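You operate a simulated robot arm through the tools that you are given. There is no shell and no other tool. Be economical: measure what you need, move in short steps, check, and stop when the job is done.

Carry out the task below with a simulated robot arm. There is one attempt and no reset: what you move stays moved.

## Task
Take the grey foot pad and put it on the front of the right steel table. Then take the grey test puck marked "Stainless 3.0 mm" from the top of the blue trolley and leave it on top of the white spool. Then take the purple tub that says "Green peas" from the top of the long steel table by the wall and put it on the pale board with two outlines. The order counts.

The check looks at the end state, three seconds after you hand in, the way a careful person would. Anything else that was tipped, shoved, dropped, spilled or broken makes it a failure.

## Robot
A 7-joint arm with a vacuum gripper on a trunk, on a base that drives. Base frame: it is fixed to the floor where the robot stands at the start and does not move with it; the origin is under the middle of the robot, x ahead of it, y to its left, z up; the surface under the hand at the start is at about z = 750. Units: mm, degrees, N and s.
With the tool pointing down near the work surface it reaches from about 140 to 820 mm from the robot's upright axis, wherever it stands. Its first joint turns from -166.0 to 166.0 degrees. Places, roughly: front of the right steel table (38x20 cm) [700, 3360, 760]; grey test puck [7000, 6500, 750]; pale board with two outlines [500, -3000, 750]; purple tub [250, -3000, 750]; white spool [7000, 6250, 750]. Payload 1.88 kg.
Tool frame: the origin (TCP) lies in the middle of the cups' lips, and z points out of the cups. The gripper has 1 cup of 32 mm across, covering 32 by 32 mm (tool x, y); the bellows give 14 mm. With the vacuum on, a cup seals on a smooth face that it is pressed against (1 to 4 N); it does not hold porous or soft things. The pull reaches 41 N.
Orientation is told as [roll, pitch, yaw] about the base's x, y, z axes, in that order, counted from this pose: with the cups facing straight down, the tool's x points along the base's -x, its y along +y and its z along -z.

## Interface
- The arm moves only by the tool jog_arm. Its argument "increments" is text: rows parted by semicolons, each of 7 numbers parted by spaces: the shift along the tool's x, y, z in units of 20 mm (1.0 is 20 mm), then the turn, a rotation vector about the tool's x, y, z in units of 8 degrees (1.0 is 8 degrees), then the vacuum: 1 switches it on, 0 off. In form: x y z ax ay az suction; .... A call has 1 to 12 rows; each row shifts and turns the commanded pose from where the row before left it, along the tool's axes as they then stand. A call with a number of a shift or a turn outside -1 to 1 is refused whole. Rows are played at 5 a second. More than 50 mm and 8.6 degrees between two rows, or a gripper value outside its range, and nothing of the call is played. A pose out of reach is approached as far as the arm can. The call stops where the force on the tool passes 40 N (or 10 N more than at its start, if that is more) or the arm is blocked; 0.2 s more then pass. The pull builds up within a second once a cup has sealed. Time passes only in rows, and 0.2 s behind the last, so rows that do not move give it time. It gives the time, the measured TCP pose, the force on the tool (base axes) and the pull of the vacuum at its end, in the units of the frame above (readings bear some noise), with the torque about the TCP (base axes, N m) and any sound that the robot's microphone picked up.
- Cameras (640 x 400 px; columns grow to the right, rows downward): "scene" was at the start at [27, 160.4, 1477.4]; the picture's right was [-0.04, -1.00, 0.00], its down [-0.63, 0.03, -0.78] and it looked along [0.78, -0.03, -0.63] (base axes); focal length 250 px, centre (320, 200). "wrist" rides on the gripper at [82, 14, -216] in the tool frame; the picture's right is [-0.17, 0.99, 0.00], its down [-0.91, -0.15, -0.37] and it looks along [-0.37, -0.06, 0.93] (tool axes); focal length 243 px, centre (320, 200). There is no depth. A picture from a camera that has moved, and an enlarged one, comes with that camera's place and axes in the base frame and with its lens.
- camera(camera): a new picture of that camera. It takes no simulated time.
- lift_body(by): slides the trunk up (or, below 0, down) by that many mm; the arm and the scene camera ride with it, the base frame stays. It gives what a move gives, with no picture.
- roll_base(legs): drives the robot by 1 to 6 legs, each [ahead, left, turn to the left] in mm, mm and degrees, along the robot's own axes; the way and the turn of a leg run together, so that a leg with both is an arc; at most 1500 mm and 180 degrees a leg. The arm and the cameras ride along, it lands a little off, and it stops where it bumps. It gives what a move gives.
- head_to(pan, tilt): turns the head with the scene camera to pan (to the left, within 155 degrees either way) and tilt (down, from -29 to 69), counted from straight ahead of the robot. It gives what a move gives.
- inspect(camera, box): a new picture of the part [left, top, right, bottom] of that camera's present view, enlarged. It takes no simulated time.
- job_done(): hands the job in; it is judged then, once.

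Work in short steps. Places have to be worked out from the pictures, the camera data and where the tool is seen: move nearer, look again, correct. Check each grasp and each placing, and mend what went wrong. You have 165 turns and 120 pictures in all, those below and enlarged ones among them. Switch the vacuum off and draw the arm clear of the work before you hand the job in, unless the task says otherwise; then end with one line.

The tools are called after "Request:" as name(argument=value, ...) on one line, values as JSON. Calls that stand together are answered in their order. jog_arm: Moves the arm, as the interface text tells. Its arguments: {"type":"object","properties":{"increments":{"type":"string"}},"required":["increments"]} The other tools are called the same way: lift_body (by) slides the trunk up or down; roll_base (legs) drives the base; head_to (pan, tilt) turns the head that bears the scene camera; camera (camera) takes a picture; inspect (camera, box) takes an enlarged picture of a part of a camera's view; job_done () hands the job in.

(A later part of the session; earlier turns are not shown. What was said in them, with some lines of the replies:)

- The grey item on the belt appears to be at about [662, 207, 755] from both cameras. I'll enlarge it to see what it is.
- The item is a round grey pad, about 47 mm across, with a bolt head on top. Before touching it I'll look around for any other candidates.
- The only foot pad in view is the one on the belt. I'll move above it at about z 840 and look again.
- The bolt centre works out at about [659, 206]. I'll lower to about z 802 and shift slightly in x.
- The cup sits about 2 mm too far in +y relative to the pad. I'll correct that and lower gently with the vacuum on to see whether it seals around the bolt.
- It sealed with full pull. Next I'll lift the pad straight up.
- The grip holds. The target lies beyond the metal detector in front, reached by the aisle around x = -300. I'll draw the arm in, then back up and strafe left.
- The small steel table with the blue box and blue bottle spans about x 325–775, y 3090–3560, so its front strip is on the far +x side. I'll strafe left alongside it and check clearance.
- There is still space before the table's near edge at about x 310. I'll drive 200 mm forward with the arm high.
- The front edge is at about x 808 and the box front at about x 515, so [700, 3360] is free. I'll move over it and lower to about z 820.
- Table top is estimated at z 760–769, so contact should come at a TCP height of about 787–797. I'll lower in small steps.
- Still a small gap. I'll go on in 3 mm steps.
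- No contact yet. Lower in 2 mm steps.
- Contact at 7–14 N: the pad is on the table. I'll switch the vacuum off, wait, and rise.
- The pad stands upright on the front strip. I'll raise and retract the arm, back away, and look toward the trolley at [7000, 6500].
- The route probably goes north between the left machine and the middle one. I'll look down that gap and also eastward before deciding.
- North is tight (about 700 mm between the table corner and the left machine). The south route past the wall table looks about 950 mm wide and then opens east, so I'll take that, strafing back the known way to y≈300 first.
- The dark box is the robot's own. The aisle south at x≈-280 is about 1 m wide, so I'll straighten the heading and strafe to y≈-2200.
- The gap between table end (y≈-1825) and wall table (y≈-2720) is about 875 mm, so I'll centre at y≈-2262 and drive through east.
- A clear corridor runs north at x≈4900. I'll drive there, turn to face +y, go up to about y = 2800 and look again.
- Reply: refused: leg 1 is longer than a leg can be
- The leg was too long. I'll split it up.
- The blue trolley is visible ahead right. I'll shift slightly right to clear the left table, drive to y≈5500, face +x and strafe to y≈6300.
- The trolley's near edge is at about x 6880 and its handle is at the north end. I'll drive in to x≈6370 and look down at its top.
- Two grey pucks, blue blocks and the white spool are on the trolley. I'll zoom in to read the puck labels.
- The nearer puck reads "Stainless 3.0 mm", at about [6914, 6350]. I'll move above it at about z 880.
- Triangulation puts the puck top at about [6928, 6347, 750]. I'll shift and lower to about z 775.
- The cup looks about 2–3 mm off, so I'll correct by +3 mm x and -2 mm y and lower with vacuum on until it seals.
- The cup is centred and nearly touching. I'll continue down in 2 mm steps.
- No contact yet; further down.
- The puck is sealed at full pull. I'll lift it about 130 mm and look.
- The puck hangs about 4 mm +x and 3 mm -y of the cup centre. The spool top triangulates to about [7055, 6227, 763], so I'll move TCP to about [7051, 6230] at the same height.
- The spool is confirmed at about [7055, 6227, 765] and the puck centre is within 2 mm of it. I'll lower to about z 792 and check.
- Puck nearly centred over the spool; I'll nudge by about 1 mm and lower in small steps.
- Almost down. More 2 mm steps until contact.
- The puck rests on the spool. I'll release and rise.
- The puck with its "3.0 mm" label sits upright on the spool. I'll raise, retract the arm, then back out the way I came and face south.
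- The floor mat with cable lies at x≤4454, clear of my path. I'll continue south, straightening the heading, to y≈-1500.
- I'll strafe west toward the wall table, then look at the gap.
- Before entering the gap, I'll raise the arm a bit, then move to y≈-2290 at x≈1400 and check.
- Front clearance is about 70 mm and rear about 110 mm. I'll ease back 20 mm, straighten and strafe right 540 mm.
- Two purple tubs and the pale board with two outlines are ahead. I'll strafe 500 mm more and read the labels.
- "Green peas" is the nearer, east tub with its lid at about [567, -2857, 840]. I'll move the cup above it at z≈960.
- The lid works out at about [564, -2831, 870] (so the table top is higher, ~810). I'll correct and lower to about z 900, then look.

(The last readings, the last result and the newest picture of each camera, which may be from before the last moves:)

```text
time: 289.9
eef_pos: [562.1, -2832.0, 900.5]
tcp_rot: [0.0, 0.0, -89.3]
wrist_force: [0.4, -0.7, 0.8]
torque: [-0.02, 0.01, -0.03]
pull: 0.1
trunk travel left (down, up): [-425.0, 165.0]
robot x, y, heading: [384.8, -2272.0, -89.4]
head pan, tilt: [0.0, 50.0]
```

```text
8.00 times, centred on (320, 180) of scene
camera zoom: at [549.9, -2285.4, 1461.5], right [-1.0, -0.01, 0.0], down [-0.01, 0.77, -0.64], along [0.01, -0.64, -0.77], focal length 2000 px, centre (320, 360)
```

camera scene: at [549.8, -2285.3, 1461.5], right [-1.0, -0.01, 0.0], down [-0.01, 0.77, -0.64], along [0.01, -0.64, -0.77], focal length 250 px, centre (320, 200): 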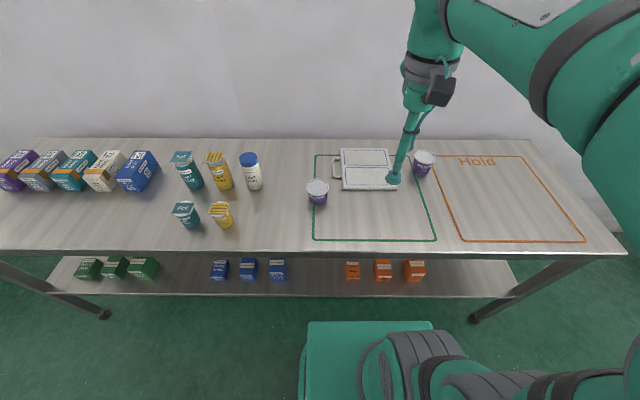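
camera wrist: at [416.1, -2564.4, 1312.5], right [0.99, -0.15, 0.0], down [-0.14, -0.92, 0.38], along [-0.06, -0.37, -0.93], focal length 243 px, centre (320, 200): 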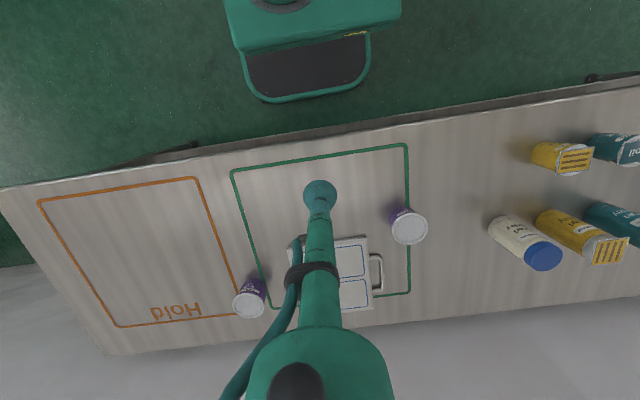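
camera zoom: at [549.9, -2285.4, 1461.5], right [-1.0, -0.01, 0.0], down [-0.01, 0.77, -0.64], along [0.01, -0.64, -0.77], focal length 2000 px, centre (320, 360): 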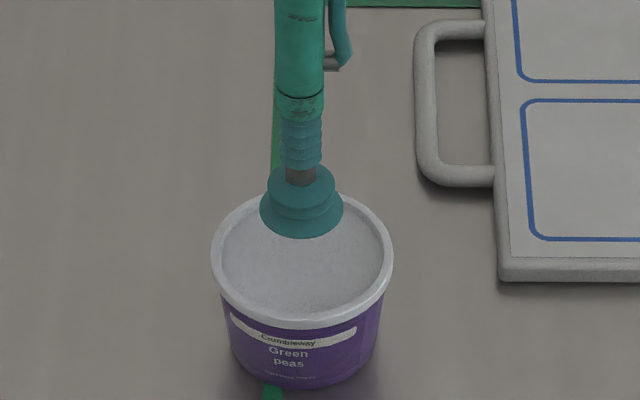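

Well centred. I'll lower with vacuum on, in small steps near the lid.

Request:
jog_arm(increments="0 0 0.6 0 0 0 1;0 0 0.4 0 0 0 1;0 0 0.2 0 0 0 1;0 0 0.1 0 0 0 1;0 0 0 0 0 0 1;0 0 0 0 0 0 1")

Request:
jog_arm(increments="0 0 0.1 0 0 0 1;0 0 0 0 0 0 1;0 0 0 0 0 0 1")

Request:
jog_arm(increments="0 0 0.1 0 0 0 1;0 0 0 0 0 0 1;0 0 0 0 0 0 1")

Request:
inspect(camera="scene", box=[280, 155, 360, 205])

```text
time: 291.3
eef_pos: [560.9, -2831.6, 874.3]
tcp_rot: [0.0, 0.0, -89.5]
wrist_force: [-0.6, -0.1, 0.1]
torque: [0.03, -0.02, -0.01]
pull: 40.6
trunk travel left (down, up): [-425.0, 165.0]
robot x, y, heading: [389.0, -2271.6, -89.4]
head pan, tilt: [0.0, 50.0]
```

```text
time: 292.1
eef_pos: [560.3, -2833.0, 873.3]
tcp_rot: [0.1, 0.0, -89.4]
wrist_force: [-0.6, 1.5, -0.6]
torque: [0.03, -0.01, 0.02]
pull: 40.9
trunk travel left (down, up): [-425.0, 165.0]
robot x, y, heading: [386.4, -2267.1, -89.3]
head pan, tilt: [0.0, 50.0]
```

```text
time: 292.9
eef_pos: [562.1, -2831.7, 872.2]
tcp_rot: [0.1, -0.1, -89.5]
wrist_force: [0.9, 0.8, 10.1]
torque: [0.02, -0.04, -0.04]
pull: 40.4
trunk travel left (down, up): [-425.0, 165.0]
robot x, y, heading: [384.8, -2271.5, -89.2]
head pan, tilt: [0.0, 50.0]
```

```text
8.00 times, centred on (320, 180) of scene
camera zoom: at [549.7, -2284.6, 1461.6], right [-1.0, -0.01, 0.0], down [-0.01, 0.77, -0.64], along [0.01, -0.64, -0.77], focal length 2000 px, centre (320, 360)
```

zoom: 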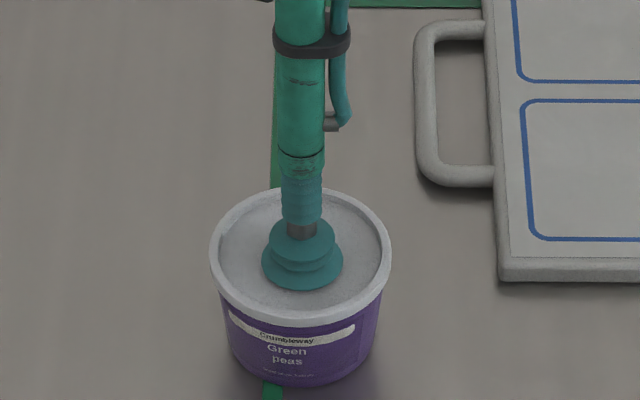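

Sealed with full pull. I'll lift it 90 mm and check.

Request:
jog_arm(increments="0 0 -0.2 0 0 0 1;0 0 -0.4 0 0 0 1;0 0 -0.7 0 0 0 1;0 0 -0.8 0 0 0 1;0 0 -0.8 0 0 0 1;0 0 -0.8 0 0 0 1;0 0 -0.8 0 0 0 1;0 0 0 0 0 0 1")

Request:
camera(camera="scene")

Request:
camera(camera="wrist")

```text
time: 294.7
eef_pos: [562.4, -2832.1, 960.3]
tcp_rot: [0.0, 0.0, -89.4]
wrist_force: [-0.3, -0.4, -2.4]
torque: [-0.01, -0.01, 0.01]
pull: 40.8
trunk travel left (down, up): [-425.0, 165.0]
robot x, y, heading: [384.2, -2265.7, -89.4]
head pan, tilt: [0.0, 50.0]
```

```text
49 pictures are left
camera scene: at [549.9, -2285.2, 1461.5], right [-1.0, -0.01, 0.0], down [-0.01, 0.77, -0.64], along [0.01, -0.64, -0.77], focal length 250 px, centre (320, 200)
```

scene: 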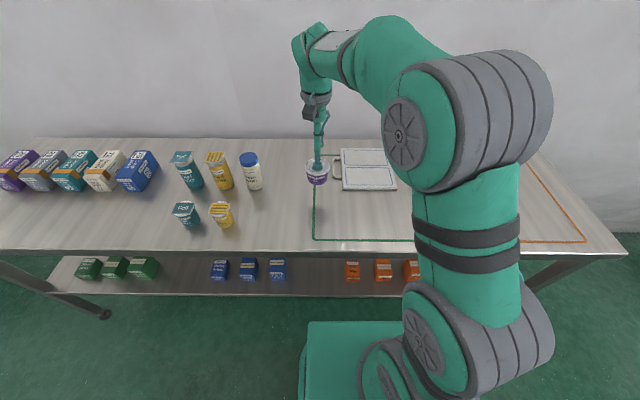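

```text
48 pictures are left
camera wrist: at [575.1, -2747.9, 1176.0], right [0.99, -0.16, 0.0], down [-0.14, -0.92, 0.37], along [-0.06, -0.37, -0.93], focal length 243 px, centre (320, 200)
```

wrist: 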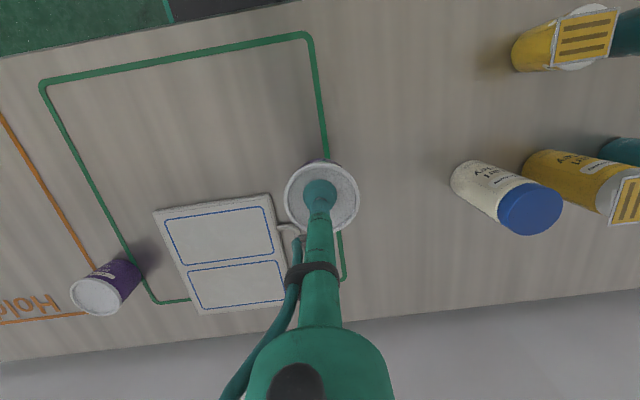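

The near outline's centre is at about [379, -2930]. I'll carry the tub there at the present height.

Request:
jog_arm(increments="-0.48 -0.91 0 0 0 0 1;-0.48 -0.92 0 0 0 0 1;-0.48 -0.92 0 0 0 0 1;-0.48 -0.92 0 0 0 0 1;-0.48 -0.92 0 0 0 0 1;-0.48 -0.92 0 0 0 0 1;-0.48 -0.92 0 0 0 0 1;-0.48 -0.92 0 0 0 0 1;-0.48 -0.92 0 0 0 0 1;-0.48 -0.91 0 0 0 0 1;0 0 1 0 0 0 1;0 0 0 0 0 0 1")

Request:
inspect(camera="wrist", box=[200, 100, 440, 250])

Request:
inspect(camera="scene", box=[312, 130, 424, 200])

```text
time: 297.3
eef_pos: [380.4, -2929.9, 940.5]
tcp_rot: [0.0, 0.0, -89.3]
wrist_force: [-0.6, 0.6, -2.4]
torque: [0.0, 0.0, -0.01]
pull: 40.8
trunk travel left (down, up): [-425.0, 165.0]
robot x, y, heading: [382.0, -2268.0, -89.0]
head pan, tilt: [0.0, 50.0]
```

```text
2.67 times, centred on (320, 175) of wrist
camera zoom: at [393.0, -2846.1, 1156.6], right [0.99, -0.15, 0.0], down [-0.14, -0.92, 0.38], along [-0.06, -0.37, -0.93], focal length 647 px, centre (320, 267)
```

zoom: 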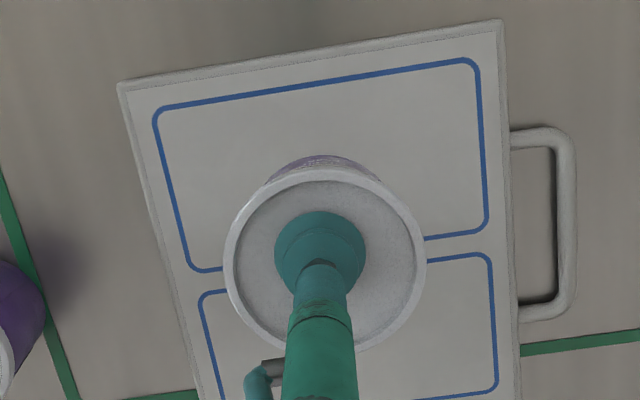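

```text
5.71 times, centred on (368, 165) of scene
camera zoom: at [549.8, -2285.4, 1461.5], right [-1.0, -0.01, 0.0], down [-0.01, 0.77, -0.64], along [0.01, -0.64, -0.77], focal length 1428 px, centre (46, 400)
```

zoom: 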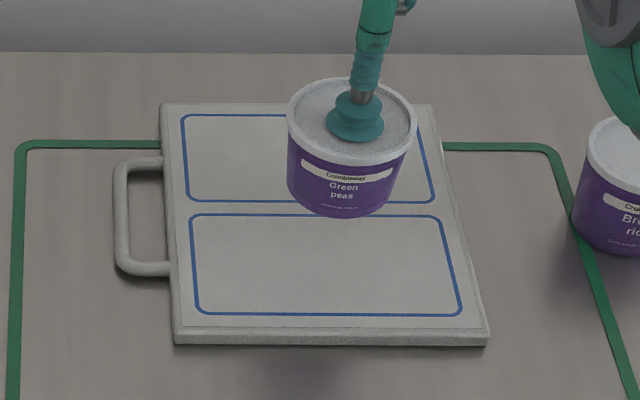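

The outline centre refines to [382, -2924]. I'll shift slightly and lower to about z 900.

Request:
jog_arm(increments="0.3 0.1 0.5 0 0 0 1;0 0 0.7 0 0 0 1;0 0 0.6 0 0 0 1;0 0 0 0 0 0 1")

Request:
inspect(camera="scene", box=[312, 130, 424, 200])

```text
time: 298.3
eef_pos: [382.7, -2922.8, 903.8]
tcp_rot: [0.0, 0.0, -89.5]
wrist_force: [0.7, -0.2, -2.1]
torque: [0.03, -0.02, -0.03]
pull: 41.2
trunk travel left (down, up): [-425.0, 165.0]
robot x, y, heading: [387.4, -2269.9, -89.7]
head pan, tilt: [0.0, 50.0]
```

```text
5.71 times, centred on (368, 165) of scene
camera zoom: at [549.9, -2285.4, 1461.5], right [-1.0, -0.01, 0.0], down [-0.01, 0.77, -0.64], along [0.01, -0.64, -0.77], focal length 1428 px, centre (46, 400)
```

zoom: 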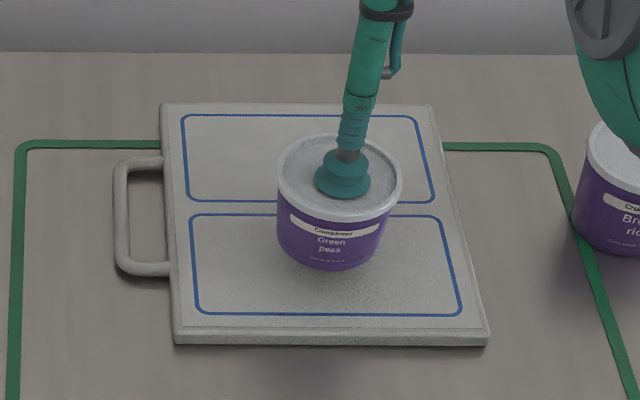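

Lower in small steps until contact.

Request:
jog_arm(increments="0 0 0.25 0 0 0 1;0 0 0.2 0 0 0 1;0 0 0 0 0 0 1")

Request:
jog_arm(increments="0 0 0.1 0 0 0 1;0 0 0 0 0 0 1")

Request:
jog_arm(increments="0 0 0.1 0 0 0 1;0 0 0 0 0 0 1")

Request:
inspect(camera="scene", box=[312, 130, 424, 200])

```text
time: 299.1
eef_pos: [382.1, -2922.4, 895.4]
tcp_rot: [0.0, 0.0, -89.4]
wrist_force: [0.1, 0.8, -1.3]
torque: [0.04, 0.01, 0.0]
pull: 41.2
trunk travel left (down, up): [-425.0, 165.0]
robot x, y, heading: [386.8, -2273.1, -89.4]
head pan, tilt: [0.0, 50.0]
```

```text
time: 299.7
eef_pos: [381.5, -2922.8, 893.1]
tcp_rot: [-0.1, 0.0, -89.4]
wrist_force: [0.7, -0.7, -1.1]
torque: [0.02, 0.0, -0.02]
pull: 39.9
trunk travel left (down, up): [-425.0, 165.0]
robot x, y, heading: [385.9, -2269.2, -89.3]
head pan, tilt: [0.0, 50.0]
```

```text
time: 300.3
eef_pos: [381.0, -2923.3, 891.9]
tcp_rot: [0.1, 0.0, -89.3]
wrist_force: [0.1, -0.2, -0.9]
torque: [0.04, 0.0, -0.01]
pull: 40.6
trunk travel left (down, up): [-425.0, 165.0]
robot x, y, heading: [387.7, -2268.4, -89.5]
head pan, tilt: [0.0, 50.0]
```

```text
5.71 times, centred on (368, 165) of scene
camera zoom: at [549.9, -2285.3, 1461.5], right [-1.0, -0.01, 0.0], down [-0.01, 0.77, -0.64], along [0.01, -0.64, -0.77], focal length 1428 px, centre (46, 400)
```

zoom: 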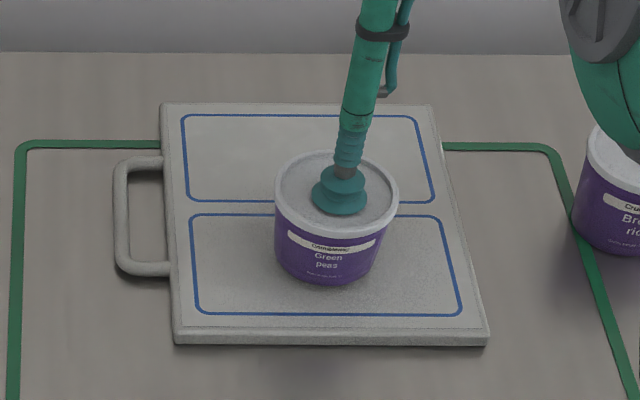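

Nearly down; continuing in 2 mm steps.

Request:
jog_arm(increments="0 0 0.1 0 0 0 1;0 0 0 0 0 0 1")

Request:
jog_arm(increments="0 0 0.1 0 0 0 1;0 0 0 0 0 0 1")

Request:
jog_arm(increments="0 0 0.08 0 0 0 1;0 0 0 0 0 0 1")

```text
time: 300.9
eef_pos: [381.2, -2922.1, 889.3]
tcp_rot: [0.0, 0.0, -89.4]
wrist_force: [0.1, -0.4, -1.2]
torque: [-0.02, -0.01, 0.0]
pull: 40.2
trunk travel left (down, up): [-425.0, 165.0]
robot x, y, heading: [385.2, -2270.0, -89.4]
head pan, tilt: [0.0, 50.0]
```

```text
time: 301.5
eef_pos: [380.7, -2923.2, 888.3]
tcp_rot: [0.0, 0.0, -89.4]
wrist_force: [-1.1, 1.0, -1.0]
torque: [-0.02, 0.0, 0.04]
pull: 40.7
trunk travel left (down, up): [-425.0, 165.0]
robot x, y, heading: [384.4, -2272.0, -89.7]
head pan, tilt: [0.0, 50.0]
```

```text
time: 302.1
eef_pos: [381.2, -2923.7, 885.3]
tcp_rot: [0.0, 0.1, -89.5]
wrist_force: [-0.2, 0.3, -0.9]
torque: [0.0, 0.03, -0.03]
pull: 40.8
trunk travel left (down, up): [-425.0, 165.0]
robot x, y, heading: [381.5, -2267.7, -89.6]
head pan, tilt: [0.0, 50.0]
```

Request:
jog_arm(increments="0 0 0.08 0 0 0 1;0 0 0 0 0 0 1")

Request:
jog_arm(increments="0 0 0.08 0 0 0 1;0 0 0 0 0 0 1")

Request:
inspect(camera="scene", box=[312, 130, 424, 200])

```text
time: 302.7
eef_pos: [380.4, -2922.4, 884.2]
tcp_rot: [0.0, 0.0, -89.4]
wrist_force: [-0.2, 0.6, 2.4]
torque: [-0.03, -0.01, 0.02]
pull: 40.4
trunk travel left (down, up): [-425.0, 165.0]
robot x, y, heading: [381.9, -2272.3, -89.4]
head pan, tilt: [0.0, 50.0]
```

```text
time: 303.3
eef_pos: [381.6, -2923.2, 884.2]
tcp_rot: [0.1, -0.2, -89.4]
wrist_force: [0.2, 2.3, 9.5]
torque: [-0.02, -0.03, -0.06]
pull: 40.9
trunk travel left (down, up): [-425.0, 165.0]
robot x, y, heading: [382.7, -2269.3, -89.2]
head pan, tilt: [0.0, 50.0]
```

```text
5.71 times, centred on (368, 165) of scene
camera zoom: at [549.8, -2284.3, 1461.6], right [-1.0, -0.01, 0.0], down [-0.01, 0.77, -0.64], along [0.01, -0.64, -0.77], focal length 1428 px, centre (46, 400)
```

zoom: 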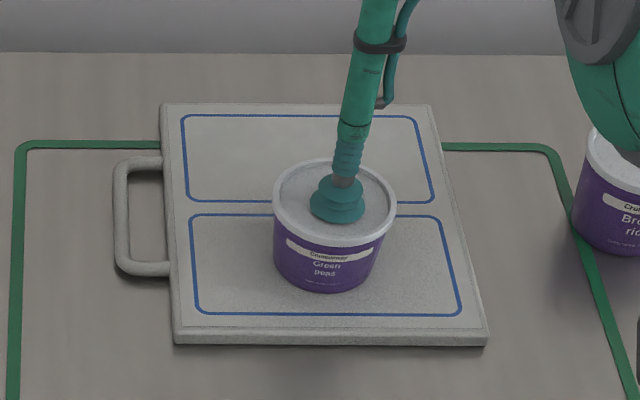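

The tub rests inside the near outline with 9.5 N contact. I'll release and rise.

Request:
jog_arm(increments="0 0 -0.08 0 0 0 0;0 0 0 0 0 0 0;0 0 0 0 0 0 0;0 0 0 0 0 0 0;0 0 0 0 0 0 0;0 0 -0.2 0 0 0 0;0 0 -0.5 0 0 0 0;0 0 -1 0 0 0 0;0 0 -1 0 0 0 0;0 0 -1 0 0 0 0;0 0 -1 0 0 0 0;0 0 -1 0 0 0 0")

Request:
jog_arm(increments="0 0 -1 0 0 0 0;0 0 -1 0 0 0 0;0 0 -1 0 0 0 0;0 0 -1 0 0 0 0;1 0 0 0 0 0 0;1 0 0 0 0 0 0;1 0 0 0 0 0 0;1 0 0 0 0 0 0;1 0 0 0 0 0 0;1 0 0 0 0 0 0;1 0 0 0 0 0 0;1 0 0 0 0 0 0")

Request:
camera(camera="scene")

Request:
camera(camera="wrist")

```text
time: 305.9
eef_pos: [381.3, -2923.6, 997.1]
tcp_rot: [0.0, 0.1, -89.3]
wrist_force: [0.5, -0.6, -0.8]
torque: [-0.03, 0.0, -0.01]
pull: 0.1
trunk travel left (down, up): [-425.0, 165.0]
robot x, y, heading: [382.3, -2271.4, -89.6]
head pan, tilt: [0.0, 50.0]
```

```text
time: 308.5
eef_pos: [380.4, -2761.4, 1077.6]
tcp_rot: [0.0, 0.0, -89.4]
wrist_force: [0.0, -0.3, -0.8]
torque: [0.01, 0.01, 0.01]
pull: 0.0
trunk travel left (down, up): [-425.0, 165.0]
robot x, y, heading: [383.3, -2268.3, -89.3]
head pan, tilt: [0.0, 50.0]
```

```text
42 pictures are left
camera scene: at [549.8, -2285.4, 1461.5], right [-1.0, -0.01, 0.0], down [-0.01, 0.77, -0.64], along [0.01, -0.64, -0.77], focal length 250 px, centre (320, 200)
```

scene: 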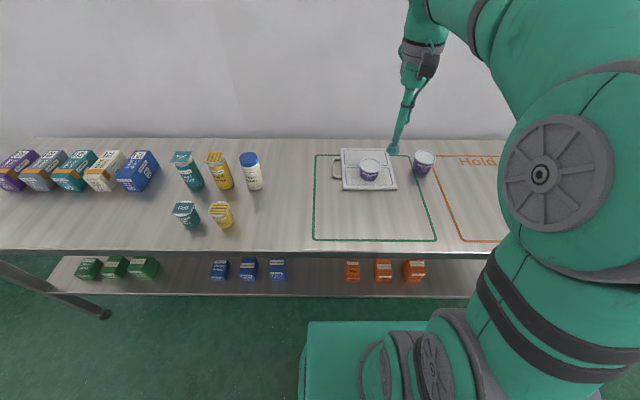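

```text
41 pictures are left
camera wrist: at [392.9, -2678.8, 1293.8], right [0.99, -0.16, 0.0], down [-0.14, -0.92, 0.38], along [-0.06, -0.37, -0.93], focal length 243 px, centre (320, 200)
```

wrist: 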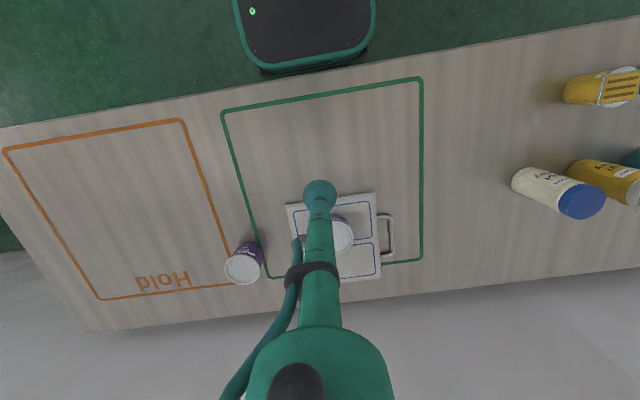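

All three items have been placed, nothing else looks disturbed, and the arm is clear with the vacuum off, so I'm handing the job in.

Request:
job_done()

```text
The job is handed in.
```

The job is handed in, done in the order given: the foot pad is on the front of the right steel table, the "Stainless 3.0 mm" puck is on the white spool, and the "Green peas" tub is on the pale board inside one of its outlines.
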